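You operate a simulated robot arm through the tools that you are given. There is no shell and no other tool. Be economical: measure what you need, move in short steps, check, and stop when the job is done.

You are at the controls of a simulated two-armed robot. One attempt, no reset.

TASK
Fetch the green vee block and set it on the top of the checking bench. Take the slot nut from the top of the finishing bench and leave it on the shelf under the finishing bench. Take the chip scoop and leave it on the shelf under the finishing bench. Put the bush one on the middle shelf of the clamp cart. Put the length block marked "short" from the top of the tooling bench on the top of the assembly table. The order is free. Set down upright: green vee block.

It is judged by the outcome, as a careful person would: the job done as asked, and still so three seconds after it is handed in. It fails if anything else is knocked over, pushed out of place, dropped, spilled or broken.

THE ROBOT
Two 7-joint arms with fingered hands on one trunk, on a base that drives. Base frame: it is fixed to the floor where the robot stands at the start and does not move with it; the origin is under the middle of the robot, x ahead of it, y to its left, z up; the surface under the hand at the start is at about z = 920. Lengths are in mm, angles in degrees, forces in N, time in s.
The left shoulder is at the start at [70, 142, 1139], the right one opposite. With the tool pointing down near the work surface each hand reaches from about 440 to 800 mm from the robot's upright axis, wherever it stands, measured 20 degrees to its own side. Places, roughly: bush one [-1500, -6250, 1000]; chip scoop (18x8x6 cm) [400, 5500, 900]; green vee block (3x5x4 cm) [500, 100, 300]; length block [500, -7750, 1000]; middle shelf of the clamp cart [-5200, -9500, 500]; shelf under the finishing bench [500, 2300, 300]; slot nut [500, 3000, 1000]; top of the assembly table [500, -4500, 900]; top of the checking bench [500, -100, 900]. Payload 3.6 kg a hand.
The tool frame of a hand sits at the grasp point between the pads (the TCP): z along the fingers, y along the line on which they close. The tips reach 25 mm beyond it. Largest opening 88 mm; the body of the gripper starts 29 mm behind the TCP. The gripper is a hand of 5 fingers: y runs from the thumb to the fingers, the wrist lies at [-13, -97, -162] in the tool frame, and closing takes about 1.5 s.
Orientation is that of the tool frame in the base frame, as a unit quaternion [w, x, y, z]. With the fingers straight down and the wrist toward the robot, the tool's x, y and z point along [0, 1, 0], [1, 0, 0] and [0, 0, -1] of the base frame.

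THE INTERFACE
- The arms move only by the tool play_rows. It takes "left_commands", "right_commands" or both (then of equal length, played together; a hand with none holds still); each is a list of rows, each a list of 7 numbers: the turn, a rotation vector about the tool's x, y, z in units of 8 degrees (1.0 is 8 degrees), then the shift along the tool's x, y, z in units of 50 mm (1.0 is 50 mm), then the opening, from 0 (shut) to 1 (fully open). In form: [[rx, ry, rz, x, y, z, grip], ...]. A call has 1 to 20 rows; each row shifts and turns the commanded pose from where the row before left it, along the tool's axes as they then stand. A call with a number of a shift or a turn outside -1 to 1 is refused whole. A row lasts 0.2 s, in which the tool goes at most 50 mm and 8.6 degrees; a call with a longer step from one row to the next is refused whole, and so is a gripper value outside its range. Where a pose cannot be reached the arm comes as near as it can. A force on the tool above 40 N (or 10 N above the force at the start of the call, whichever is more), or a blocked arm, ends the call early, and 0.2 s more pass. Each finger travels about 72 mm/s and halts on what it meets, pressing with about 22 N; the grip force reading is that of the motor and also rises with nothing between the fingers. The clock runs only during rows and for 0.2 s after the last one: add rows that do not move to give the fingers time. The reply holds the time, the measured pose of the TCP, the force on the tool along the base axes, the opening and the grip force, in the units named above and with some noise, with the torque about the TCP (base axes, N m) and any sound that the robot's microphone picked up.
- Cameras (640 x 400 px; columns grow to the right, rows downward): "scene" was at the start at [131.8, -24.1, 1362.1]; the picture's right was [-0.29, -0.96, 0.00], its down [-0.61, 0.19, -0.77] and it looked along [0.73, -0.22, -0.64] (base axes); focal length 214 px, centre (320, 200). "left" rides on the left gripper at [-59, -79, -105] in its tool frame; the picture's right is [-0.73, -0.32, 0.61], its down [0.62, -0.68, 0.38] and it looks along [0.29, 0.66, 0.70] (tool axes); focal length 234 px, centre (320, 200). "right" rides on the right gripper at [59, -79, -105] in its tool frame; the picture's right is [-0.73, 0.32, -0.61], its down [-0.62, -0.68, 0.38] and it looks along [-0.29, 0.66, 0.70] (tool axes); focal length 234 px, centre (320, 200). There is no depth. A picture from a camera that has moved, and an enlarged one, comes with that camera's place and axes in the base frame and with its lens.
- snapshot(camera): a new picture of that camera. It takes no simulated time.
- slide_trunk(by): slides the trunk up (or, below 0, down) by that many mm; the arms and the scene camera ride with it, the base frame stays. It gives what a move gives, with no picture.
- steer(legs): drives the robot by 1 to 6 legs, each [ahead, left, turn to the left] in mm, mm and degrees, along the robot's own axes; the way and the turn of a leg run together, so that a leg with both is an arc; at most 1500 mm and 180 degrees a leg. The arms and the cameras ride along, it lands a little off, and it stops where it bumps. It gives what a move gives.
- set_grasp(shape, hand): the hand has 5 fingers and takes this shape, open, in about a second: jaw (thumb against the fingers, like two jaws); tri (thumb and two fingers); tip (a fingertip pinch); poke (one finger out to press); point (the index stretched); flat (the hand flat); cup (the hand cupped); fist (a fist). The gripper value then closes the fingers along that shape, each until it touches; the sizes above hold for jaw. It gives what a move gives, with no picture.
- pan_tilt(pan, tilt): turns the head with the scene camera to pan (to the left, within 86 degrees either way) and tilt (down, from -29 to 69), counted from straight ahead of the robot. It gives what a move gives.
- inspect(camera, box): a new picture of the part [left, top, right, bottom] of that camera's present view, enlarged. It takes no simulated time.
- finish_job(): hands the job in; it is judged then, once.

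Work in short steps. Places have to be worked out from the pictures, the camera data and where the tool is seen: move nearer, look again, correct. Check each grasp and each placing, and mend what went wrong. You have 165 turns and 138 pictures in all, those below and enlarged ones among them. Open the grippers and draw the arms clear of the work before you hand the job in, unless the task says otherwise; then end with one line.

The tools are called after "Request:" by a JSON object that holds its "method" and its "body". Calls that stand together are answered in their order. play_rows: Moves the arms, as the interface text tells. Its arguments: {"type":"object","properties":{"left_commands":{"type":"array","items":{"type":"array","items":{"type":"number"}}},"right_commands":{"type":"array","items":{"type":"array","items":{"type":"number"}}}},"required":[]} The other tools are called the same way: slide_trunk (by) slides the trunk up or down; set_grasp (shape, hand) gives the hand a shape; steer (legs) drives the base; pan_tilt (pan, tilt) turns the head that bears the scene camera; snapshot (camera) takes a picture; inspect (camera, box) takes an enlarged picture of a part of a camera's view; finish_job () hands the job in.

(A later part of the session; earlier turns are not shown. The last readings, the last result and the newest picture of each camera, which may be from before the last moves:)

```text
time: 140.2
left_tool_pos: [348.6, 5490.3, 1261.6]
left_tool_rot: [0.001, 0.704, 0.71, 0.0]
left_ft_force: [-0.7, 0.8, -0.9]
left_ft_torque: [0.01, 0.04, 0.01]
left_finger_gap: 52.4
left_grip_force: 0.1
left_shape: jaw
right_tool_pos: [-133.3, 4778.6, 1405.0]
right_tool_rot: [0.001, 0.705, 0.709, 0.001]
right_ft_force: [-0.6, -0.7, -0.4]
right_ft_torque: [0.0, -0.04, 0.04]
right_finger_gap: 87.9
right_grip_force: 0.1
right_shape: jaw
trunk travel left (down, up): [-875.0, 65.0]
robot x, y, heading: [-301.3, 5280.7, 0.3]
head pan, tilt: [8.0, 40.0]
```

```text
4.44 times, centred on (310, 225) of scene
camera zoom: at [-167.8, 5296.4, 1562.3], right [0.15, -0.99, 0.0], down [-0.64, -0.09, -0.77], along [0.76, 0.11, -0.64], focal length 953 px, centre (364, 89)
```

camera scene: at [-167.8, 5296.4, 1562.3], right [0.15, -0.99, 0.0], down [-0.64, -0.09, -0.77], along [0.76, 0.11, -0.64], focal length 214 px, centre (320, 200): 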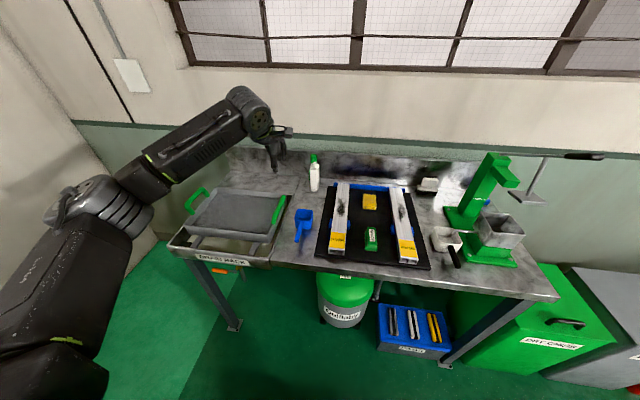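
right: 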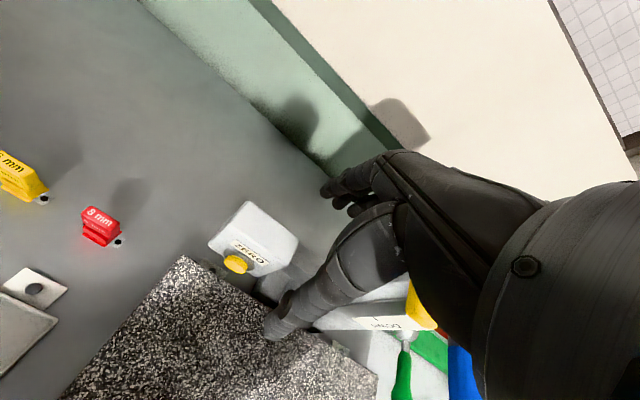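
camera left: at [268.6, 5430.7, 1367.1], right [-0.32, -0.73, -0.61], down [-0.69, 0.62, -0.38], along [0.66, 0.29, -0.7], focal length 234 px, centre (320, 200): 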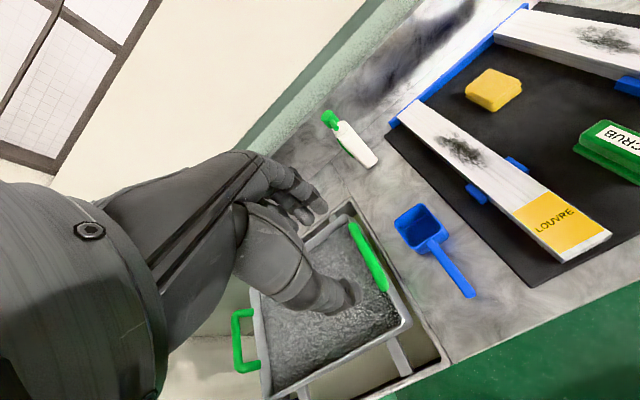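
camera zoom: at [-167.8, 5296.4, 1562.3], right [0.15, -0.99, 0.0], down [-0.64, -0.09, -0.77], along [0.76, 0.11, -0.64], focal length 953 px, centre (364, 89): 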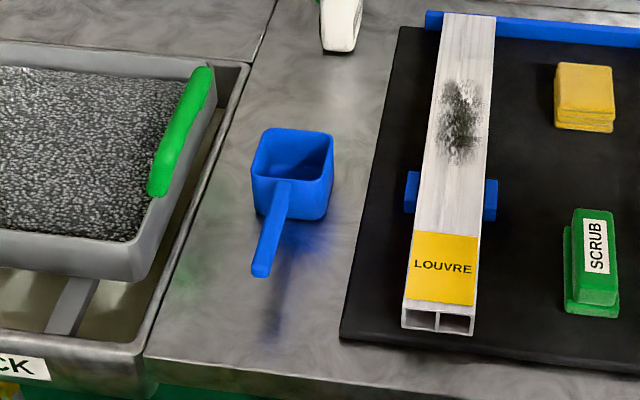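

Scoop handle runs along x from ≈325 to 425 at y≈5451, z≈940. I'll grip the handle with the hand yawed 90° (wrist to the left). Rotate first up high.

Request:
{"method": "steer", "body": {"legs": [[80, 0, 0]]}}

Request:
{"method": "play_rows", "body": {"left_commands": [[0, 0, 0.9375, 0, 0, 0, 0.8], [0, 0, 0.9375, 0, 0, 0, 0.8], [0, 0, 0.9375, 0, 0, 0, 0.8], [0, 0, 0.9375, 0, 0, 0, 0.8], [0, 0, 0.9375, 0, 0, 0, 0.8], [0, 0, 0.9375, 0, 0, 0, 0.8], [0, 0, 0.9375, 0, 0, 0, 0.8], [0, 0, 0.9375, 0, 0, 0, 0.8], [0, 0, 0.9375, 0, 0, 0, 0.8], [0, 0, 0.9375, 0, 0, 0, 0.8], [0, 0, 0.9375, 0, 0, 0, 0.8], [0, 0, 0.9375, 0, 0, 0, 0.8]]}}

Request:
{"method": "snapshot", "body": {"camera": "left"}}

Request:
{"method": "snapshot", "body": {"camera": "scene"}}

```text
time: 141.3
left_tool_pos: [421.9, 5491.8, 1264.6]
left_tool_rot: [0.001, 0.705, 0.709, 0.002]
left_ft_force: [-0.4, 0.3, 0.0]
left_ft_torque: [-0.01, -0.04, -0.02]
left_finger_gap: 52.5
left_grip_force: 0.0
left_shape: jaw
right_tool_pos: [-59.5, 4779.4, 1406.7]
right_tool_rot: [0.002, 0.705, 0.709, 0.003]
right_ft_force: [-0.5, -0.3, 0.4]
right_ft_torque: [-0.01, -0.06, -0.01]
right_finger_gap: 87.6
right_grip_force: 0.1
right_shape: jaw
trunk travel left (down, up): [-875.0, 65.0]
robot x, y, heading: [-224.1, 5282.3, 0.2]
head pan, tilt: [8.0, 40.0]
```

```text
time: 143.9
left_tool_pos: [407.9, 5482.9, 1252.4]
left_tool_rot: [0.001, 1.0, 0.004, 0.003]
left_ft_force: [-0.2, 0.6, 0.2]
left_ft_torque: [-0.02, -0.01, -0.02]
left_finger_gap: 69.9
left_grip_force: 0.1
left_shape: jaw
left hand out of reach, approached as far as the arm can: row 11, 12
right_tool_pos: [-53.9, 4779.9, 1406.2]
right_tool_rot: [0.001, 0.705, 0.709, 0.001]
right_ft_force: [1.1, 0.5, 0.5]
right_ft_torque: [0.02, 0.04, 0.03]
right_finger_gap: 87.4
right_grip_force: 0.1
right_shape: jaw
trunk travel left (down, up): [-875.0, 65.0]
robot x, y, heading: [-223.3, 5285.4, 0.6]
head pan, tilt: [8.0, 40.0]
```

```text
79 pictures are left
camera left: at [346.1, 5561.0, 1358.4], right [-0.72, 0.32, -0.61], down [0.62, 0.69, -0.38], along [0.3, -0.65, -0.69], focal length 234 px, centre (320, 200)
```

left: 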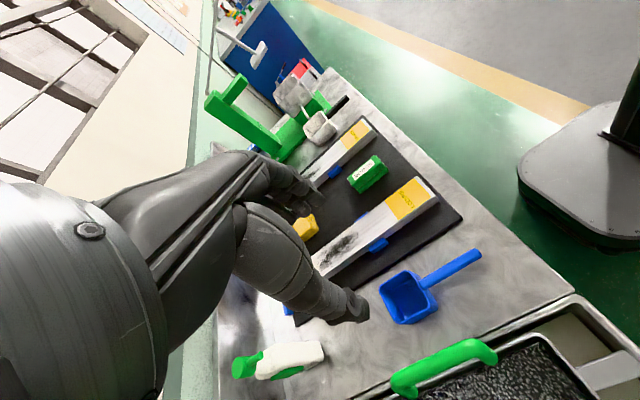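

```text
78 pictures are left
camera scene: at [-87.8, 5297.0, 1562.2], right [0.15, -0.99, 0.0], down [-0.64, -0.09, -0.77], along [0.76, 0.11, -0.64], focal length 214 px, centre (320, 200)
```

scene: 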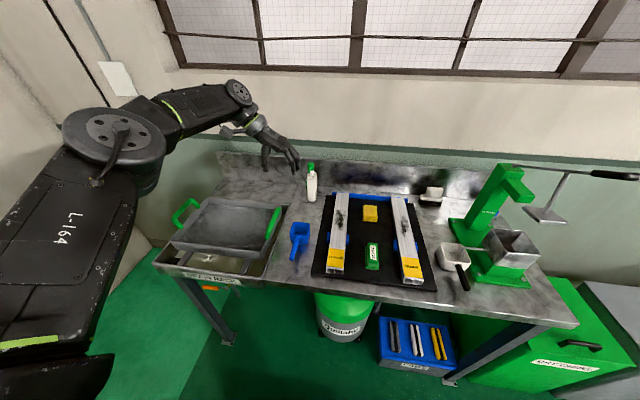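

Rotated. Shift toward the handle and lower the trunk, then check.

Request:
{"method": "play_rows", "body": {"left_commands": [[0, 0, 0, -0.55, 0.5, 0, 0.8]]}}

Request:
{"method": "slide_trunk", "body": {"by": -190}}

Request:
{"method": "snapshot", "body": {"camera": "left"}}

Request:
{"method": "snapshot", "body": {"camera": "scene"}}

```text
time: 144.3
left_tool_pos: [378.6, 5457.0, 1252.4]
left_tool_rot: [0.001, 1.0, 0.003, 0.001]
left_ft_force: [0.3, -0.3, 0.3]
left_ft_torque: [0.01, 0.01, 0.01]
left_finger_gap: 70.3
left_grip_force: 0.1
left_shape: jaw
right_tool_pos: [-53.8, 4780.1, 1406.5]
right_tool_rot: [0.001, 0.705, 0.709, 0.0]
right_ft_force: [0.4, 0.8, 0.2]
right_ft_torque: [0.0, -0.01, 0.0]
right_finger_gap: 87.6
right_grip_force: 0.0
right_shape: jaw
trunk travel left (down, up): [-875.0, 65.0]
robot x, y, heading: [-220.1, 5284.4, 0.4]
head pan, tilt: [8.0, 40.0]
```

```text
time: 146.3
left_tool_pos: [380.4, 5455.9, 1061.0]
left_tool_rot: [0.0, 1.0, 0.004, 0.001]
left_ft_force: [0.1, -0.5, 0.2]
left_ft_torque: [-0.01, 0.03, -0.01]
left_finger_gap: 70.2
left_grip_force: 0.0
left_shape: jaw
right_tool_pos: [-53.1, 4779.6, 1215.0]
right_tool_rot: [0.0, 0.706, 0.709, 0.001]
right_ft_force: [0.8, 0.0, 0.2]
right_ft_torque: [0.02, 0.0, 0.01]
right_finger_gap: 87.8
right_grip_force: 0.1
right_shape: jaw
trunk travel left (down, up): [-685.0, 255.0]
robot x, y, heading: [-220.5, 5285.1, 0.1]
head pan, tilt: [8.0, 40.0]
```

```text
77 pictures are left
camera left: at [320.2, 5535.0, 1167.2], right [-0.73, 0.32, -0.61], down [0.62, 0.69, -0.38], along [0.29, -0.65, -0.7], focal length 234 px, centre (320, 200)
```

left: 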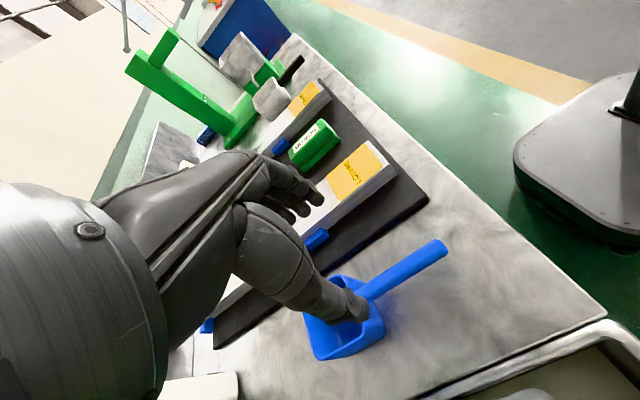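

```text
76 pictures are left
camera scene: at [-87.0, 5296.9, 1372.2], right [0.15, -0.99, 0.0], down [-0.64, -0.09, -0.77], along [0.76, 0.11, -0.64], focal length 214 px, centre (320, 200)
```

scene: 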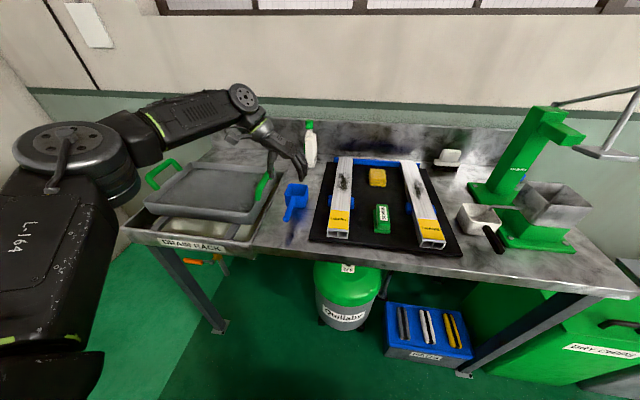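

Handle z likely ≈925 with table at ≈880; y within a few mm. Descend 70 mm, and check clearance to the green tray handle.

Request:
{"method": "play_rows", "body": {"left_commands": [[0, 0, 0, 0, 0, 0.7, 0.85], [0, 0, 0, 0, 0, 0.7, 0.85]]}}

Request:
{"method": "snapshot", "body": {"camera": "left"}}

Request:
{"method": "inspect", "body": {"camera": "scene", "box": [200, 100, 340, 240]}}

```text
time: 146.9
left_tool_pos: [381.5, 5455.9, 989.8]
left_tool_rot: [0.0, 1.0, 0.004, 0.0]
left_ft_force: [-0.2, -0.1, 0.9]
left_ft_torque: [0.0, 0.04, -0.01]
left_finger_gap: 74.5
left_grip_force: 0.1
left_shape: jaw
right_tool_pos: [-51.6, 4781.0, 1216.6]
right_tool_rot: [0.001, 0.705, 0.709, 0.001]
right_ft_force: [-0.3, -0.1, 0.8]
right_ft_torque: [0.0, -0.02, 0.02]
right_finger_gap: 87.8
right_grip_force: 0.1
right_shape: jaw
trunk travel left (down, up): [-685.0, 255.0]
robot x, y, heading: [-221.5, 5284.1, 0.4]
head pan, tilt: [8.0, 40.0]
```

```text
75 pictures are left
camera left: at [322.3, 5535.2, 1096.3], right [-0.73, 0.32, -0.61], down [0.62, 0.69, -0.38], along [0.29, -0.65, -0.7], focal length 234 px, centre (320, 200)
```

left: 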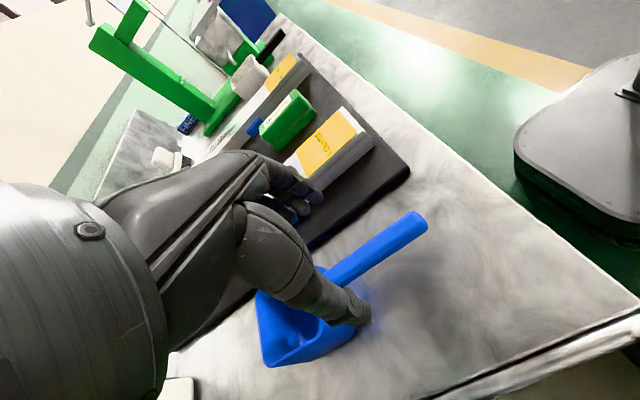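

```text
2.86 times, centred on (270, 170) of scene
camera zoom: at [-86.3, 5297.3, 1372.1], right [0.15, -0.99, 0.0], down [-0.64, -0.09, -0.77], along [0.76, 0.11, -0.64], focal length 613 px, centre (463, 286)
```

zoom: 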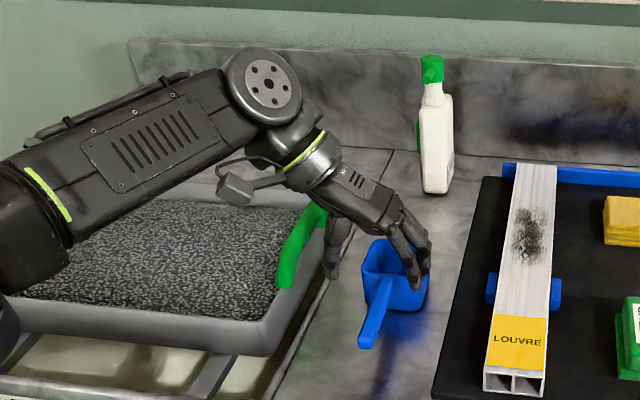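

TCP projects onto the handle near the cup; shift 16 mm back toward mid-handle, 4 mm left, and descend to z≈928.

Request:
{"method": "play_rows", "body": {"left_commands": [[0, 0, 0, -0.32, -0.08, 0, 0.85], [0, 0, 0, 0, 0, 0.5, 0.85], [0, 0, 0, 0, 0, 0.5, 0.85], [0, 0, 0, 0, 0, 0.22, 0.85]]}}

Request:
{"method": "snapshot", "body": {"camera": "left"}}

Request:
{"method": "inspect", "body": {"camera": "scene", "box": [240, 150, 320, 230]}}

```text
time: 147.9
left_tool_pos: [364.7, 5460.9, 929.0]
left_tool_rot: [0.0, 1.0, 0.003, 0.001]
left_ft_force: [0.3, -0.4, 0.1]
left_ft_torque: [0.0, 0.01, -0.03]
left_finger_gap: 74.6
left_grip_force: 0.1
left_shape: jaw
right_tool_pos: [-52.9, 4780.7, 1216.0]
right_tool_rot: [0.001, 0.705, 0.709, 0.001]
right_ft_force: [-0.5, 0.2, 1.1]
right_ft_torque: [-0.05, -0.01, 0.01]
right_finger_gap: 87.9
right_grip_force: 0.2
right_shape: jaw
trunk travel left (down, up): [-685.0, 255.0]
robot x, y, heading: [-222.6, 5284.1, 0.3]
head pan, tilt: [8.0, 40.0]
```

```text
73 pictures are left
camera left: at [304.8, 5539.3, 1035.6], right [-0.73, 0.32, -0.61], down [0.62, 0.69, -0.38], along [0.3, -0.65, -0.7], focal length 234 px, centre (320, 200)
```

left: 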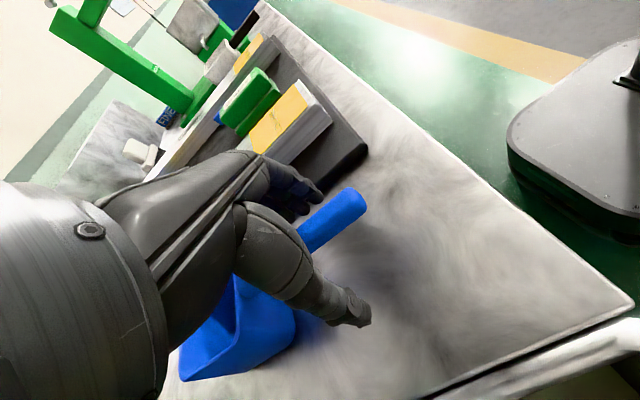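

```text
5.00 times, centred on (280, 190) of scene
camera zoom: at [-87.1, 5297.2, 1372.2], right [0.15, -0.99, 0.0], down [-0.64, -0.09, -0.77], along [0.76, 0.11, -0.64], focal length 1072 px, centre (520, 250)
```

zoom: 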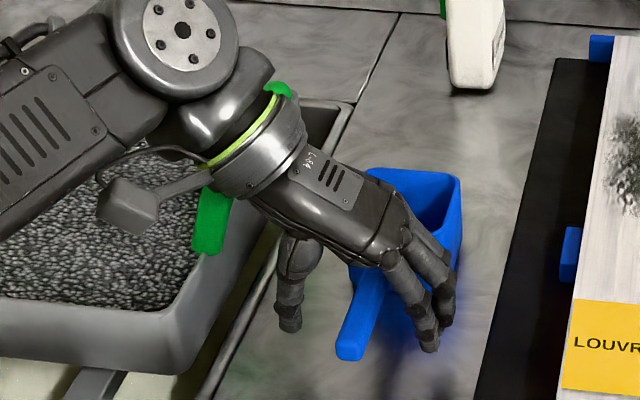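

Handle lies between thumb and fingers. Close.

Request:
{"method": "play_rows", "body": {"left_commands": [[0, 0, 0, 0, 0, 0, 0.6], [0, 0, 0, 0, 0, 0, 0.4], [0, 0, 0, 0, 0, 0, 0.2], [0, 0, 0, 0, 0, 0, 0], [0, 0, 0, 0, 0, 0, 0], [0, 0, 0, 0, 0, 0, 0], [0, 0, 0, 0, 0, 0, 0], [0, 0, 0, 0, 0, 0, 0], [0, 0, 0, 0, 0, 0, 0]]}}

Request:
{"method": "snapshot", "body": {"camera": "left"}}

```text
time: 149.9
left_tool_pos: [364.0, 5460.8, 929.3]
left_tool_rot: [0.0, 1.0, 0.004, 0.0]
left_ft_force: [0.5, -1.1, -0.4]
left_ft_torque: [0.0, -0.02, -0.01]
left_finger_gap: 8.0
left_grip_force: 22.3
left_shape: jaw
right_tool_pos: [-51.6, 4780.8, 1214.7]
right_tool_rot: [0.001, 0.705, 0.709, 0.0]
right_ft_force: [0.2, -0.8, -0.1]
right_ft_torque: [-0.05, 0.01, 0.0]
right_finger_gap: 87.9
right_grip_force: 0.0
right_shape: jaw
trunk travel left (down, up): [-685.0, 255.0]
robot x, y, heading: [-221.8, 5284.3, 0.4]
head pan, tilt: [8.0, 40.0]
```

```text
71 pictures are left
camera left: at [304.9, 5539.1, 1035.8], right [-0.73, 0.32, -0.61], down [0.62, 0.69, -0.38], along [0.29, -0.65, -0.7], focal length 234 px, centre (320, 200)
```

left: 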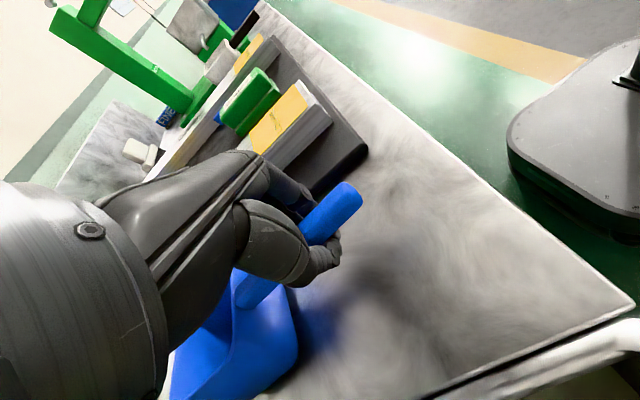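

Gap 8 mm: the handle may sit high in the grip, but seems captured. Test with a small lift.

Request:
{"method": "play_rows", "body": {"left_commands": [[0, 0, 0, 0, 0, -0.2, 0], [0, 0, 0, 0, 0, -0.3, 0], [0, 0, 0, 0, 0, -0.3, 0], [0, 0, 0, 0, 0, 0, 0]]}}

Request:
{"method": "snapshot", "body": {"camera": "left"}}

Request:
{"method": "inspect", "body": {"camera": "scene", "box": [240, 140, 320, 220]}}

```text
time: 150.9
left_tool_pos: [365.3, 5460.7, 969.7]
left_tool_rot: [0.001, 1.0, 0.003, 0.0]
left_ft_force: [0.2, 0.4, -0.1]
left_ft_torque: [-0.01, 0.05, -0.03]
left_finger_gap: 7.3
left_grip_force: 21.8
left_shape: jaw
right_tool_pos: [-51.0, 4779.8, 1214.5]
right_tool_rot: [0.001, 0.705, 0.709, 0.001]
right_ft_force: [-0.2, -0.2, 1.1]
right_ft_torque: [-0.04, 0.0, 0.0]
right_finger_gap: 87.7
right_grip_force: 0.0
right_shape: jaw
trunk travel left (down, up): [-685.0, 255.0]
robot x, y, heading: [-219.6, 5285.5, 0.3]
head pan, tilt: [8.0, 40.0]
```

```text
70 pictures are left
camera left: at [304.9, 5539.4, 1075.8], right [-0.73, 0.32, -0.61], down [0.62, 0.69, -0.38], along [0.29, -0.65, -0.7], focal length 234 px, centre (320, 200)
```

left: 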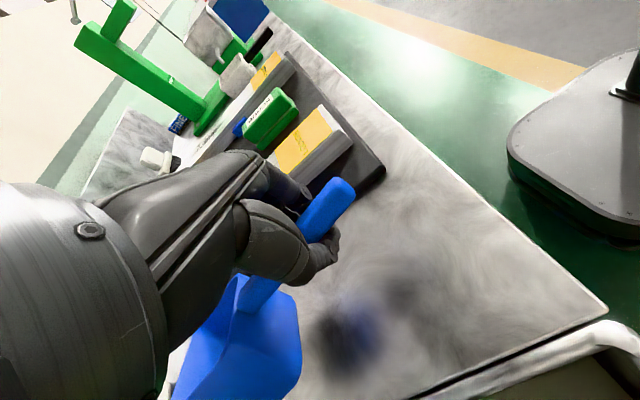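

```text
5.00 times, centred on (280, 180) of scene
camera zoom: at [-86.7, 5297.1, 1372.1], right [0.15, -0.99, 0.0], down [-0.64, -0.09, -0.77], along [0.76, 0.11, -0.64], focal length 1072 px, centre (520, 300)
```

zoom: 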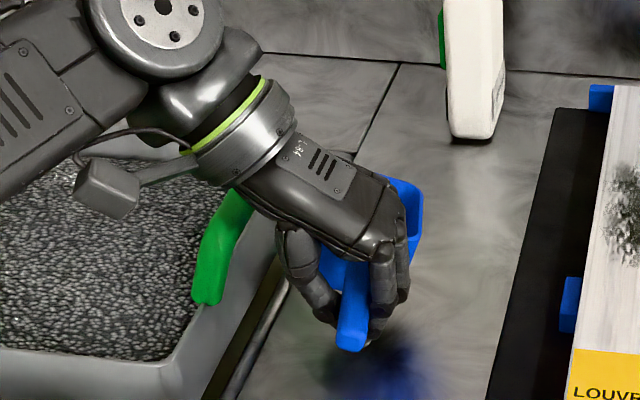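

It lifts, but is caged rather than pinched and droops. Set it back, open, raise 13 mm, and regrip properly.

Request:
{"method": "play_rows", "body": {"left_commands": [[0, 0, 0, 0, 0, 0.3, 0], [0, 0, 0, 0, 0, 0.3, 0], [0, 0, 0, 0, 0, 0.14, 0], [0, 0, 0, 0, 0, 0, 0], [0, 0, 0, 0, 0, 0, 0.2], [0, 0, 0, 0, 0, 0, 0.4], [0, 0, 0, 0, 0, 0, 0.5], [0, 0, 0, 0, 0, 0, 0.5], [0, 0, 0, 0, 0, -0.24, 0.5], [0, 0, 0, 0, 0, 0, 0.3], [0, 0, 0, 0, 0, 0, 0.1], [0, 0, 0, 0, 0, 0, 0], [0, 0, 0, 0, 0, 0, 0], [0, 0, 0, 0, 0, 0, 0], [0, 0, 0, 0, 0, 0, 0], [0, 0, 0, 0, 0, 0, 0]]}}

Request:
{"method": "snapshot", "body": {"camera": "left"}}

```text
time: 154.3
left_tool_pos: [364.2, 5460.7, 944.0]
left_tool_rot: [0.001, 1.0, 0.004, 0.0]
left_ft_force: [0.4, 0.9, -0.5]
left_ft_torque: [0.0, 0.01, -0.04]
left_finger_gap: 11.3
left_grip_force: 22.1
left_shape: jaw
right_tool_pos: [-52.2, 4780.3, 1214.6]
right_tool_rot: [0.0, 0.706, 0.708, 0.0]
right_ft_force: [0.6, 0.5, 0.4]
right_ft_torque: [-0.01, 0.0, 0.01]
right_finger_gap: 88.0
right_grip_force: 0.1
right_shape: jaw
trunk travel left (down, up): [-685.0, 255.0]
robot x, y, heading: [-221.9, 5288.3, 0.4]
head pan, tilt: [8.0, 40.0]
```

```text
68 pictures are left
camera left: at [304.4, 5539.1, 1051.3], right [-0.73, 0.32, -0.61], down [0.62, 0.69, -0.38], along [0.29, -0.65, -0.7], focal length 234 px, centre (320, 200)
```

left: 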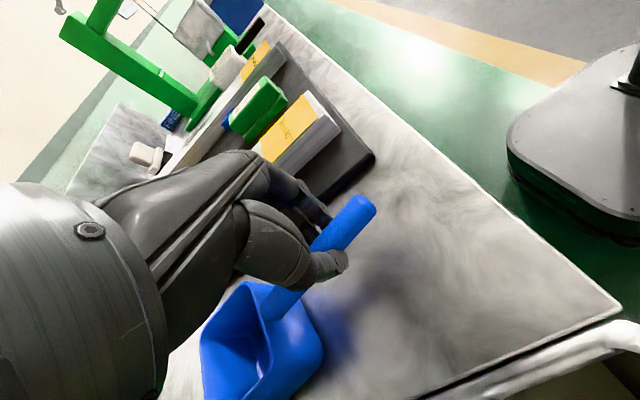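

Now the pads pinch the handle (gap 11). Lift and check.

Request:
{"method": "play_rows", "body": {"left_commands": [[0, 0, 0, 0, 0, -0.3, 0], [0, 0, 0, 0, 0, -0.5, 0], [0, 0, 0, 0, 0, -0.8, 0], [0, 0, 0, 0, 0, -0.8, 0], [0, 0, 0, 0, 0, 0, 0]]}}

Request:
{"method": "slide_trunk", "body": {"by": 150}}

Request:
{"method": "snapshot", "body": {"camera": "left"}}

Request:
{"method": "inspect", "body": {"camera": "scene", "box": [200, 80, 360, 200]}}

```text
time: 155.5
left_tool_pos: [364.2, 5459.0, 1064.7]
left_tool_rot: [-0.001, 1.0, 0.003, 0.0]
left_ft_force: [0.7, 0.7, -1.3]
left_ft_torque: [-0.04, 0.07, 0.03]
left_finger_gap: 11.5
left_grip_force: 22.3
left_shape: jaw
right_tool_pos: [-51.4, 4779.6, 1216.7]
right_tool_rot: [0.0, 0.705, 0.709, 0.001]
right_ft_force: [0.2, -0.7, -0.4]
right_ft_torque: [-0.02, 0.04, 0.0]
right_finger_gap: 87.9
right_grip_force: 0.1
right_shape: jaw
trunk travel left (down, up): [-685.0, 255.0]
robot x, y, heading: [-218.7, 5281.1, 0.5]
head pan, tilt: [8.0, 40.0]
```

```text
time: 157.3
left_tool_pos: [363.2, 5458.0, 1213.8]
left_tool_rot: [0.0, 1.0, 0.004, -0.001]
left_ft_force: [-0.3, 0.6, -1.0]
left_ft_torque: [-0.04, 0.05, 0.01]
left_finger_gap: 11.3
left_grip_force: 22.5
left_shape: jaw
right_tool_pos: [-51.9, 4780.9, 1365.0]
right_tool_rot: [0.001, 0.705, 0.709, 0.001]
right_ft_force: [-0.7, -0.6, 0.4]
right_ft_torque: [-0.01, 0.0, 0.02]
right_finger_gap: 87.7
right_grip_force: 0.1
right_shape: jaw
trunk travel left (down, up): [-835.0, 105.0]
robot x, y, heading: [-219.2, 5284.3, 0.3]
head pan, tilt: [8.0, 40.0]
```

```text
67 pictures are left
camera left: at [304.0, 5537.0, 1320.5], right [-0.73, 0.32, -0.61], down [0.62, 0.69, -0.38], along [0.29, -0.65, -0.7], focal length 234 px, centre (320, 200)
```

left: 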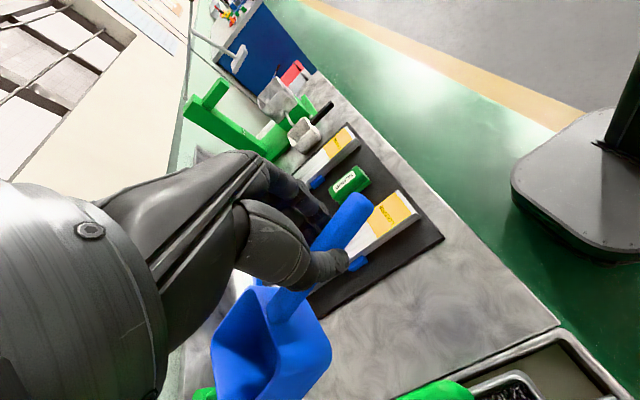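

```text
3.33 times, centred on (280, 140) of scene
camera zoom: at [-86.7, 5297.0, 1522.1], right [0.15, -0.99, 0.0], down [-0.64, -0.09, -0.77], along [0.76, 0.11, -0.64], focal length 715 px, centre (453, 400)
```

zoom: 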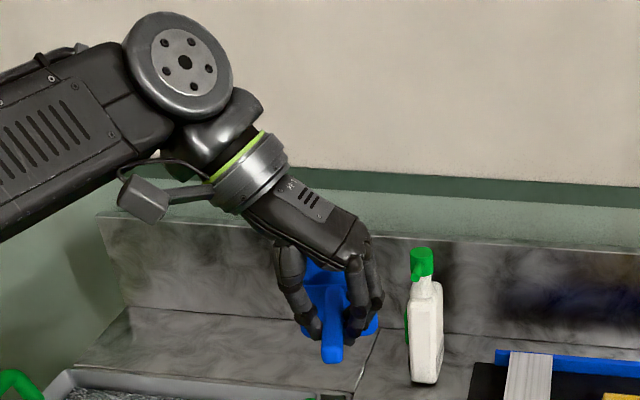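

Scoop is held level. Back out and drive to the finishing bench's right side.

Request:
{"method": "steer", "body": {"legs": [[-660, 0, 0], [0, -1300, 0], [0, -1300, 0], [0, -1120, 0]]}}

Request:
{"method": "slide_trunk", "body": {"by": -400}}

Request:
{"method": "slide_trunk", "body": {"by": -330}}

Request:
{"method": "snapshot", "body": {"camera": "scene"}}

```text
time: 178.4
left_tool_pos: [-265.2, 1763.6, 1212.9]
left_tool_rot: [0.0, 1.0, 0.002, 0.0]
left_ft_force: [-0.7, -0.3, -0.7]
left_ft_torque: [0.01, 0.03, 0.0]
left_finger_gap: 11.2
left_grip_force: 21.9
left_shape: jaw
right_tool_pos: [-683.8, 1086.8, 1366.3]
right_tool_rot: [0.001, 0.705, 0.709, 0.0]
right_ft_force: [0.6, 0.0, -0.7]
right_ft_torque: [0.0, 0.0, 0.01]
right_finger_gap: 87.9
right_grip_force: 0.1
right_shape: jaw
trunk travel left (down, up): [-835.0, 105.0]
robot x, y, heading: [-847.1, 1589.5, 0.0]
head pan, tilt: [8.0, 40.0]
```

```text
time: 182.2
left_tool_pos: [-266.0, 1763.6, 814.9]
left_tool_rot: [-0.001, 1.0, 0.003, 0.001]
left_ft_force: [0.2, 0.2, -2.1]
left_ft_torque: [-0.05, 0.07, 0.02]
left_finger_gap: 11.6
left_grip_force: 22.0
left_shape: jaw
right_tool_pos: [-683.2, 1086.4, 965.6]
right_tool_rot: [0.001, 0.706, 0.708, 0.0]
right_ft_force: [-0.1, -1.0, -0.2]
right_ft_torque: [0.04, 0.0, -0.03]
right_finger_gap: 87.7
right_grip_force: 0.0
right_shape: jaw
trunk travel left (down, up): [-435.0, 505.0]
robot x, y, heading: [-849.0, 1587.2, 0.3]
head pan, tilt: [8.0, 40.0]
```

```text
time: 185.5
left_tool_pos: [-265.8, 1764.4, 484.1]
left_tool_rot: [0.0, 1.0, 0.002, 0.0]
left_ft_force: [0.0, -0.4, -1.4]
left_ft_torque: [-0.01, 0.06, -0.01]
left_finger_gap: 11.7
left_grip_force: 22.7
left_shape: jaw
right_tool_pos: [-683.3, 1085.8, 635.8]
right_tool_rot: [0.001, 0.706, 0.708, 0.0]
right_ft_force: [0.2, -0.3, 0.1]
right_ft_torque: [-0.03, 0.0, 0.0]
right_finger_gap: 87.6
right_grip_force: 0.0
right_shape: jaw
trunk travel left (down, up): [-105.0, 835.0]
robot x, y, heading: [-852.4, 1588.6, 0.3]
head pan, tilt: [8.0, 40.0]
```

```text
65 pictures are left
camera scene: at [-716.7, 1602.9, 792.2], right [0.14, -0.99, 0.0], down [-0.64, -0.09, -0.77], along [0.76, 0.11, -0.64], focal length 214 px, centre (320, 200)
```

scene: 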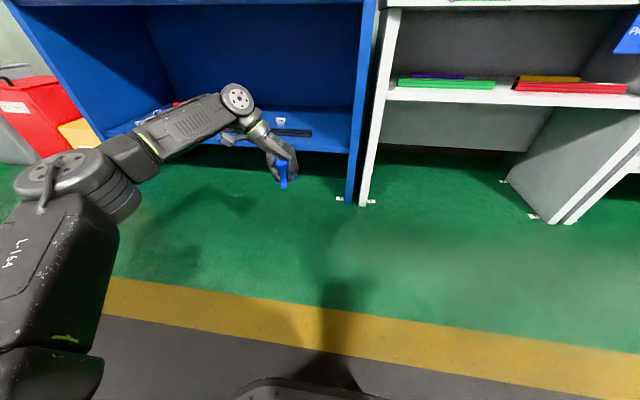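

Free zone y≈1600–1800 between the strip end and right wall. Drive to put the scoop at (320, 1703).

Request:
{"method": "steer", "body": {"legs": [[0, -62, 0], [400, 0, 0]]}}

Request:
{"method": "snapshot", "body": {"camera": "scene"}}

```text
time: 188.5
left_tool_pos: [133.7, 1703.2, 483.9]
left_tool_rot: [0.0, 1.0, 0.001, 0.0]
left_ft_force: [-0.1, -0.5, -1.5]
left_ft_torque: [-0.04, 0.06, -0.02]
left_finger_gap: 11.5
left_grip_force: 21.9
left_shape: jaw
right_tool_pos: [-285.0, 1026.6, 635.4]
right_tool_rot: [0.002, 0.707, 0.707, 0.001]
right_ft_force: [0.3, -0.1, -0.4]
right_ft_torque: [0.0, -0.01, 0.04]
right_finger_gap: 87.8
right_grip_force: 0.0
right_shape: jaw
trunk travel left (down, up): [-105.0, 835.0]
robot x, y, heading: [-452.1, 1531.8, 0.2]
head pan, tilt: [8.0, 40.0]
```

```text
64 pictures are left
camera scene: at [-317.9, 1543.1, 792.1], right [0.14, -0.99, 0.0], down [-0.64, -0.09, -0.77], along [0.76, 0.11, -0.64], focal length 214 px, centre (320, 200)
```

scene: 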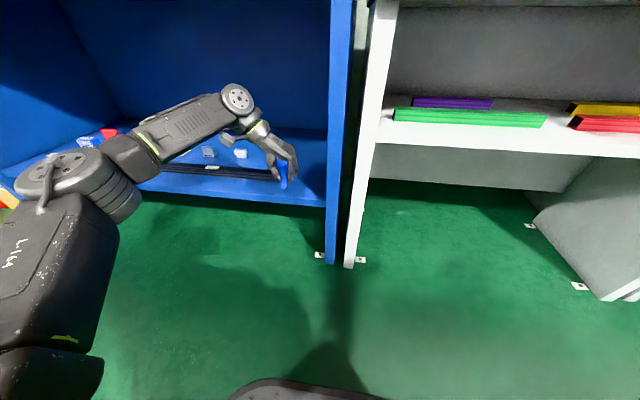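

Request:
{"method": "steer", "body": {"legs": [[195, 0, 0]]}}

Request:
{"method": "play_rows", "body": {"left_commands": [[0, 0, 0, 0, 0, 0.6, 0], [0, 0, 0, 0, 0, 0.4, 0]]}}

Request:
{"method": "snapshot", "body": {"camera": "left"}}

Request:
{"method": "snapshot", "body": {"camera": "scene"}}

```text
time: 190.1
left_tool_pos: [325.7, 1702.8, 483.5]
left_tool_rot: [0.0, 1.0, 0.002, 0.0]
left_ft_force: [-0.7, 1.6, -2.0]
left_ft_torque: [0.0, 0.04, 0.0]
left_finger_gap: 11.4
left_grip_force: 22.2
left_shape: jaw
right_tool_pos: [-94.4, 1025.1, 636.3]
right_tool_rot: [0.001, 0.706, 0.708, 0.001]
right_ft_force: [-0.6, -0.5, 0.3]
right_ft_torque: [0.01, 0.0, 0.0]
right_finger_gap: 87.8
right_grip_force: 0.1
right_shape: jaw
trunk travel left (down, up): [-105.0, 835.0]
robot x, y, heading: [-261.8, 1530.8, -0.0]
head pan, tilt: [8.0, 40.0]
```

```text
time: 190.7
left_tool_pos: [325.7, 1702.4, 435.0]
left_tool_rot: [0.0, 1.0, 0.002, 0.0]
left_ft_force: [-0.1, -0.3, -0.1]
left_ft_torque: [-0.04, 0.06, 0.02]
left_finger_gap: 11.5
left_grip_force: 21.8
left_shape: jaw
right_tool_pos: [-93.6, 1026.8, 636.2]
right_tool_rot: [0.0, 0.706, 0.708, 0.0]
right_ft_force: [0.7, -0.5, 0.0]
right_ft_torque: [-0.02, -0.03, 0.01]
right_finger_gap: 87.8
right_grip_force: 0.1
right_shape: jaw
trunk travel left (down, up): [-105.0, 835.0]
robot x, y, heading: [-258.3, 1529.8, 0.1]
head pan, tilt: [8.0, 40.0]
```

```text
63 pictures are left
camera left: at [265.9, 1780.9, 540.5], right [-0.73, 0.32, -0.61], down [0.62, 0.68, -0.38], along [0.29, -0.66, -0.7], focal length 234 px, centre (320, 200)
```

left: 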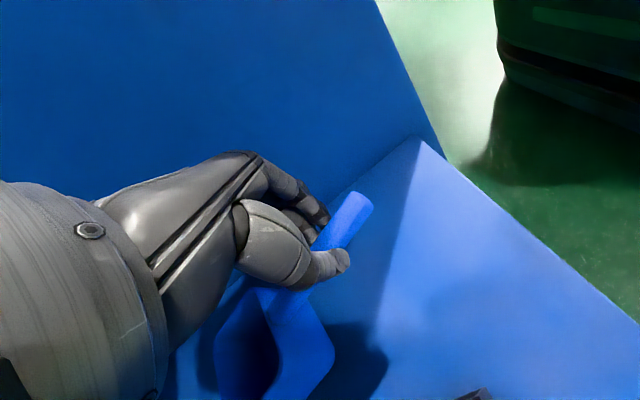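

```text
62 pictures are left
camera scene: at [-126.0, 1543.3, 792.1], right [0.14, -0.99, 0.0], down [-0.64, -0.09, -0.77], along [0.76, 0.11, -0.64], focal length 214 px, centre (320, 200)
```

scene: 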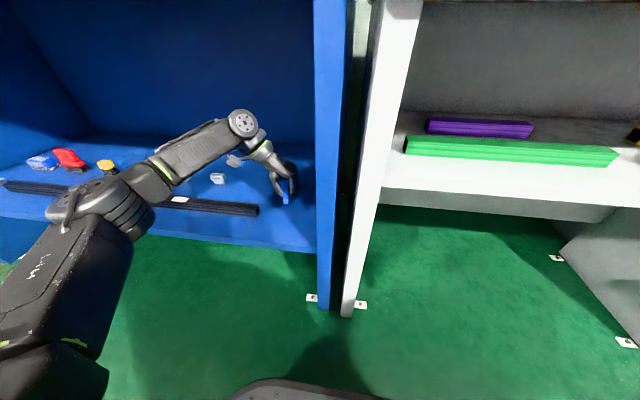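

Position is clear on the shelf. Lower in small steps to contact.

Request:
{"method": "play_rows", "body": {"left_commands": [[0, 0, 0, 0, 0, 0.3, 0], [0, 0, 0, 0, 0, 0.2, 0], [0, 0, 0, 0, 0, 0.1, 0], [0, 0, 0, 0, 0, 0.08, 0], [0, 0, 0, 0, 0, 0.06, 0], [0, 0, 0, 0, 0, 0.06, 0]]}}

Request:
{"method": "snapshot", "body": {"camera": "left"}}

```text
time: 192.1
left_tool_pos: [325.6, 1702.5, 395.3]
left_tool_rot: [0.0, 1.0, 0.001, -0.001]
left_ft_force: [0.9, -1.0, 0.8]
left_ft_torque: [0.0, -0.03, -0.02]
left_finger_gap: 11.4
left_grip_force: 22.5
left_shape: jaw
right_tool_pos: [-93.8, 1026.4, 635.9]
right_tool_rot: [0.001, 0.707, 0.707, 0.001]
right_ft_force: [0.2, 0.2, 0.0]
right_ft_torque: [-0.01, -0.01, 0.01]
right_finger_gap: 87.9
right_grip_force: 0.1
right_shape: jaw
trunk travel left (down, up): [-105.0, 835.0]
robot x, y, heading: [-263.3, 1530.0, 0.0]
head pan, tilt: [8.0, 40.0]
```

```text
61 pictures are left
camera left: at [265.7, 1781.4, 500.4], right [-0.73, 0.32, -0.61], down [0.62, 0.68, -0.38], along [0.29, -0.66, -0.7], focal length 234 px, centre (320, 200)
```

left: 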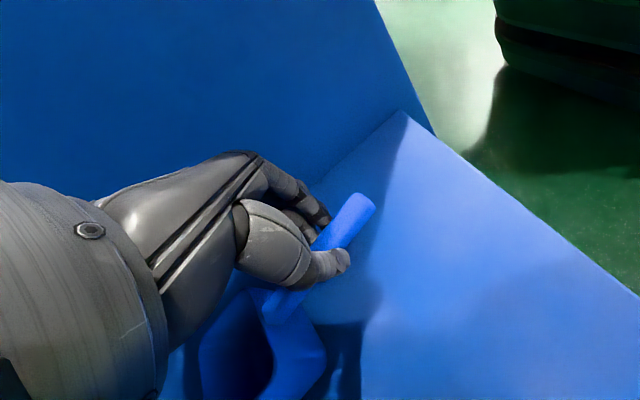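

Near contact. A few more mm.

Request:
{"method": "play_rows", "body": {"left_commands": [[0, 0, 0, 0, 0, 0.05, 0], [0, 0, 0, 0, 0, 0.05, 0], [0, 0, 0, 0, 0, 0, 0]]}}

```text
time: 192.9
left_tool_pos: [324.5, 1702.1, 390.0]
left_tool_rot: [0.0, 1.0, 0.002, 0.0]
left_ft_force: [-1.7, -0.4, 3.1]
left_ft_torque: [0.01, -0.06, -0.02]
left_finger_gap: 11.7
left_grip_force: 21.4
left_shape: jaw
right_tool_pos: [-94.0, 1026.1, 636.2]
right_tool_rot: [0.001, 0.707, 0.707, 0.001]
right_ft_force: [-0.6, -0.1, 0.5]
right_ft_torque: [0.01, 0.0, -0.01]
right_finger_gap: 87.8
right_grip_force: 0.0
right_shape: jaw
trunk travel left (down, up): [-105.0, 835.0]
robot x, y, heading: [-261.5, 1531.1, 0.2]
head pan, tilt: [8.0, 40.0]
```

Contact felt (load reversed). Open slowly and lift.

Request:
{"method": "play_rows", "body": {"left_commands": [[0, 0, 0, 0, 0, 0.03, 0], [0, 0, 0, 0, 0, 0, 0.15], [0, 0, 0, 0, 0, 0, 0.25], [0, 0, 0, 0, 0, 0, 0.4], [0, 0, 0, 0, 0, 0, 0.6], [0, 0, 0, 0, 0, 0, 0.7], [0, 0, 0, 0, 0, 0, 0.7], [0, 0, 0, 0, 0, 0, 0.7], [0, 0, 0, 0, 0, -0.4, 0.7], [0, 0, 0, 0, 0, -0.8, 0.7], [0, 0, 0, 0, 0, -0.8, 0.7]]}}

Request:
{"method": "snapshot", "body": {"camera": "left"}}

```text
time: 195.3
left_tool_pos: [323.1, 1702.2, 487.2]
left_tool_rot: [0.0, 1.0, 0.002, 0.0]
left_ft_force: [-0.3, 0.4, 0.1]
left_ft_torque: [0.0, 0.01, -0.01]
left_finger_gap: 61.2
left_grip_force: 0.2
left_shape: jaw
right_tool_pos: [-94.1, 1027.2, 636.0]
right_tool_rot: [0.001, 0.707, 0.707, 0.001]
right_ft_force: [-0.5, -0.5, -0.1]
right_ft_torque: [-0.01, -0.01, 0.01]
right_finger_gap: 87.8
right_grip_force: 0.0
right_shape: jaw
trunk travel left (down, up): [-105.0, 835.0]
robot x, y, heading: [-262.3, 1528.3, 0.1]
head pan, tilt: [8.0, 40.0]
```

```text
60 pictures are left
camera left: at [263.9, 1780.5, 593.5], right [-0.73, 0.32, -0.61], down [0.62, 0.68, -0.38], along [0.29, -0.66, -0.7], focal length 234 px, centre (320, 200)
```

left: 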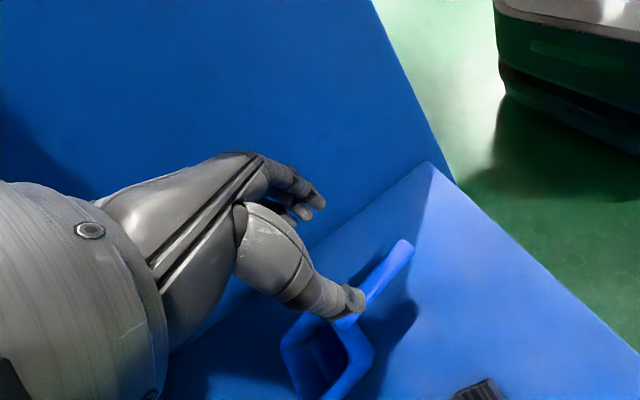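

Scoop placed. Back out, raise, restore the left hand's yaw, and look toward the other end of the hall.

Request:
{"method": "steer", "body": {"legs": [[-600, 0, 0]]}}

Request:
{"method": "play_rows", "body": {"left_commands": [[0, 0, -0.9375, 0, 0, 0, 1], [0, 0, -0.9375, 0, 0, 0, 1], [0, 0, -0.9375, 0, 0, 0, 1], [0, 0, -0.9375, 0, 0, 0, 1], [0, 0, -0.9375, 0, 0, 0, 1], [0, 0, -0.9375, 0, 0, 0, 1], [0, 0, -0.9375, 0, 0, 0, 1], [0, 0, -0.9375, 0, 0, 0, 1], [0, 0, -0.9375, 0, 0, 0, 1], [0, 0, -0.9375, 0, 0, 0, 1], [0, 0, -0.9375, 0, 0, 0, 1], [0, 0, -0.9375, 0, 0, 0, 1]]}}

Request:
{"method": "slide_trunk", "body": {"by": 400}}

Request:
{"method": "slide_trunk", "body": {"by": 370}}

Request:
{"method": "pan_tilt", "body": {"pan": -75, "tilt": 20}}

Request:
{"method": "snapshot", "body": {"camera": "scene"}}

```text
time: 198.7
left_tool_pos: [-281.2, 1700.9, 487.5]
left_tool_rot: [0.0, 1.0, 0.0, 0.0]
left_ft_force: [0.0, -1.4, -0.6]
left_ft_torque: [0.01, -0.01, 0.0]
left_finger_gap: 61.3
left_grip_force: 0.0
left_shape: jaw
right_tool_pos: [-699.5, 1025.1, 636.3]
right_tool_rot: [0.001, 0.708, 0.706, 0.002]
right_ft_force: [-0.9, 0.8, 0.3]
right_ft_torque: [0.03, 0.03, -0.03]
right_finger_gap: 87.9
right_grip_force: 0.1
right_shape: jaw
trunk travel left (down, up): [-105.0, 835.0]
robot x, y, heading: [-863.9, 1531.1, -0.2]
head pan, tilt: [8.0, 40.0]
```

```text
time: 201.3
left_tool_pos: [-280.1, 1700.0, 486.7]
left_tool_rot: [-0.001, 0.706, 0.709, 0.0]
left_ft_force: [-0.1, 0.0, 0.4]
left_ft_torque: [-0.01, 0.02, 0.02]
left_finger_gap: 87.3
left_grip_force: 0.1
left_shape: jaw
right_tool_pos: [-699.6, 1025.3, 634.2]
right_tool_rot: [0.001, 0.708, 0.706, 0.0]
right_ft_force: [0.0, 0.0, 0.5]
right_ft_torque: [-0.03, -0.01, 0.0]
right_finger_gap: 87.9
right_grip_force: 0.1
right_shape: jaw
trunk travel left (down, up): [-105.0, 835.0]
robot x, y, heading: [-867.4, 1525.2, -0.1]
head pan, tilt: [8.0, 40.0]
```

```text
time: 205.1
left_tool_pos: [-281.1, 1700.5, 887.2]
left_tool_rot: [0.001, 0.707, 0.708, 0.0]
left_ft_force: [0.6, 0.5, -0.2]
left_ft_torque: [0.02, -0.01, -0.03]
left_finger_gap: 87.5
left_grip_force: 0.1
left_shape: jaw
right_tool_pos: [-700.0, 1025.6, 1036.0]
right_tool_rot: [0.001, 0.707, 0.707, 0.0]
right_ft_force: [0.2, -0.1, -0.3]
right_ft_torque: [0.03, -0.01, 0.0]
right_finger_gap: 87.7
right_grip_force: 0.1
right_shape: jaw
trunk travel left (down, up): [-505.0, 435.0]
robot x, y, heading: [-868.8, 1530.4, 0.0]
head pan, tilt: [8.0, 40.0]
```

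```text
time: 208.7
left_tool_pos: [-280.6, 1700.7, 1256.7]
left_tool_rot: [-0.001, 0.707, 0.707, 0.001]
left_ft_force: [0.0, -0.2, -0.9]
left_ft_torque: [-0.01, 0.02, 0.01]
left_finger_gap: 87.4
left_grip_force: 0.1
left_shape: jaw
right_tool_pos: [-700.0, 1024.1, 1406.9]
right_tool_rot: [0.001, 0.708, 0.706, 0.001]
right_ft_force: [-0.4, -0.2, 0.7]
right_ft_torque: [0.02, -0.02, 0.01]
right_finger_gap: 87.7
right_grip_force: 0.0
right_shape: jaw
trunk travel left (down, up): [-875.0, 65.0]
robot x, y, heading: [-866.6, 1529.6, -0.5]
head pan, tilt: [8.0, 40.0]
```

```text
time: 210.3
left_tool_pos: [-279.8, 1700.7, 1256.4]
left_tool_rot: [-0.001, 0.707, 0.707, 0.0]
left_ft_force: [0.2, 0.4, 0.9]
left_ft_torque: [0.05, -0.01, 0.0]
left_finger_gap: 87.6
left_grip_force: 0.2
left_shape: jaw
right_tool_pos: [-698.8, 1025.6, 1405.1]
right_tool_rot: [0.001, 0.707, 0.707, 0.001]
right_ft_force: [1.2, -0.4, -0.4]
right_ft_torque: [0.01, 0.0, 0.0]
right_finger_gap: 87.8
right_grip_force: 0.0
right_shape: jaw
trunk travel left (down, up): [-875.0, 65.0]
robot x, y, heading: [-864.3, 1532.1, -0.2]
head pan, tilt: [-75.0, 20.0]
```

```text
59 pictures are left
camera scene: at [-791.2, 1441.2, 1593.5], right [-0.97, -0.26, 0.0], down [-0.09, 0.33, -0.94], along [0.24, -0.91, -0.34], focal length 214 px, centre (320, 200)
```

scene: 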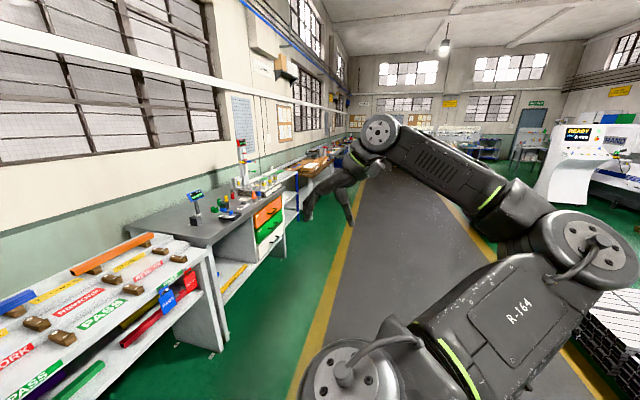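

The aisle is clear; drive along it to y≈−3500.

Request:
{"method": "steer", "body": {"legs": [[0, -1400, 0], [0, -1400, 0], [0, -1400, 0], [0, -800, 0]]}}

Request:
{"method": "snapshot", "body": {"camera": "scene"}}

```text
time: 234.2
left_tool_pos: [-205.7, -3271.5, 1257.4]
left_tool_rot: [0.0, 0.699, 0.715, 0.0]
left_ft_force: [0.1, -0.6, 0.2]
left_ft_torque: [0.0, 0.0, -0.03]
left_finger_gap: 87.6
left_grip_force: 0.1
left_shape: jaw
right_tool_pos: [-609.6, -3955.1, 1406.4]
right_tool_rot: [0.001, 0.7, 0.714, 0.0]
right_ft_force: [0.2, 0.2, -0.5]
right_ft_torque: [0.0, 0.03, -0.01]
right_finger_gap: 87.7
right_grip_force: 0.1
right_shape: jaw
trunk travel left (down, up): [-875.0, 65.0]
robot x, y, heading: [-782.9, -3453.1, 1.3]
head pan, tilt: [-75.0, 20.0]
```

```text
58 pictures are left
camera scene: at [-710.1, -3541.2, 1593.6], right [-0.96, -0.28, 0.0], down [-0.1, 0.33, -0.94], along [0.26, -0.9, -0.34], focal length 214 px, centre (320, 200)
```

scene: 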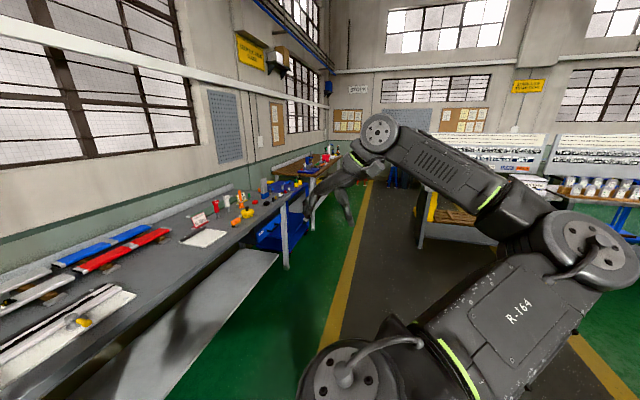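

A bench stands at x<−1300, y≈−6300 (bush one likely). The lane at x≈−780 looks clear; continue to y≈−6000.

Request:
{"method": "steer", "body": {"legs": [[0, 0, -1.3], [0, -1400, 0], [0, -1250, 0]]}}

Request:
{"method": "snapshot", "body": {"camera": "scene"}}

```text
time: 247.5
left_tool_pos: [-258.4, -5972.1, 1257.2]
left_tool_rot: [0.0, 0.723, 0.691, -0.001]
left_ft_force: [-0.6, 0.7, 0.3]
left_ft_torque: [0.03, 0.01, 0.0]
left_finger_gap: 87.7
left_grip_force: 0.0
left_shape: jaw
right_tool_pos: [-709.4, -6626.0, 1405.6]
right_tool_rot: [0.001, 0.724, 0.69, 0.0]
right_ft_force: [-0.1, 0.3, -0.7]
right_ft_torque: [0.0, 0.0, -0.02]
right_finger_gap: 87.9
right_grip_force: 0.0
right_shape: jaw
trunk travel left (down, up): [-875.0, 65.0]
robot x, y, heading: [-853.6, -6114.4, -2.8]
head pan, tilt: [-75.0, 20.0]
```

```text
57 pictures are left
camera scene: at [-780.8, -6206.8, 1593.6], right [-0.98, -0.21, 0.0], down [-0.07, 0.33, -0.94], along [0.2, -0.92, -0.34], focal length 214 px, centre (320, 200)
```

scene: 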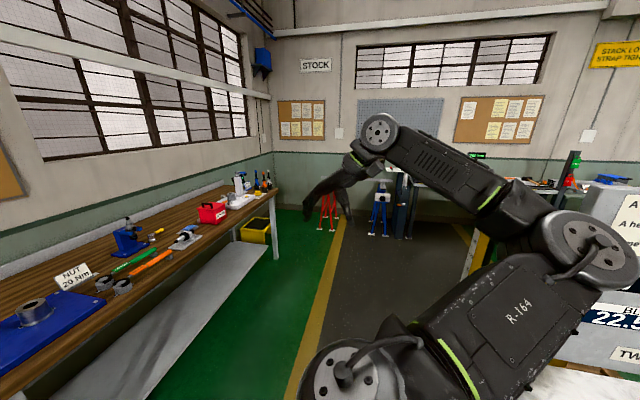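

Continue along the tooling bench to y≈−7560 and look at its top.

Request:
{"method": "steer", "body": {"legs": [[0, 0, 2.8], [60, -1400, 0]]}}

Request:
{"method": "pan_tilt", "body": {"pan": 0, "tilt": 38}}

Request:
{"method": "snapshot", "body": {"camera": "scene"}}

```text
time: 255.0
left_tool_pos: [-221.5, -7379.1, 1257.3]
left_tool_rot: [0.0, 0.717, 0.697, 0.0]
left_ft_force: [-0.1, 1.4, -1.2]
left_ft_torque: [0.01, -0.02, -0.02]
left_finger_gap: 87.6
left_grip_force: 0.0
left_shape: jaw
right_tool_pos: [-660.5, -8041.8, 1405.6]
right_tool_rot: [0.0, 0.718, 0.696, 0.001]
right_ft_force: [0.0, -0.6, 0.5]
right_ft_torque: [0.02, -0.03, -0.01]
right_finger_gap: 87.8
right_grip_force: 0.1
right_shape: jaw
trunk travel left (down, up): [-875.0, 65.0]
robot x, y, heading: [-811.1, -7531.9, -1.8]
head pan, tilt: [-75.0, 20.0]
```

```text
time: 256.5
left_tool_pos: [-221.8, -7380.2, 1256.9]
left_tool_rot: [0.0, 0.717, 0.697, 0.0]
left_ft_force: [-0.5, 0.4, 0.0]
left_ft_torque: [-0.02, -0.02, 0.0]
left_finger_gap: 87.7
left_grip_force: 0.1
left_shape: jaw
right_tool_pos: [-660.8, -8041.9, 1405.9]
right_tool_rot: [0.0, 0.717, 0.697, 0.001]
right_ft_force: [-0.6, 0.9, -0.1]
right_ft_torque: [0.02, 0.0, 0.01]
right_finger_gap: 87.8
right_grip_force: 0.1
right_shape: jaw
trunk travel left (down, up): [-875.0, 65.0]
robot x, y, heading: [-814.2, -7533.0, -1.6]
head pan, tilt: [0.0, 38.0]
```

```text
56 pictures are left
camera scene: at [-674.9, -7536.8, 1565.2], right [-0.03, -1.0, 0.0], down [-0.62, 0.02, -0.79], along [0.79, -0.02, -0.62], focal length 214 px, centre (320, 200)
```

scene: 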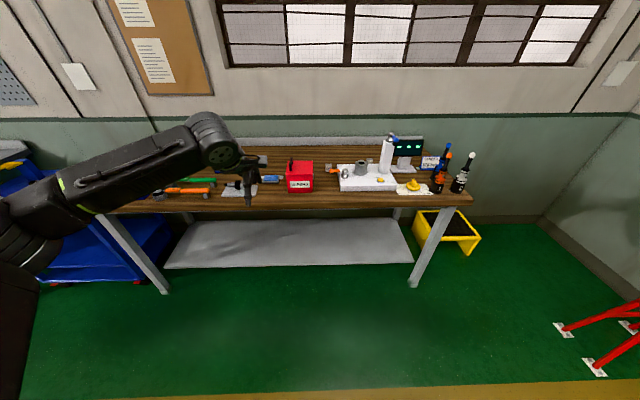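

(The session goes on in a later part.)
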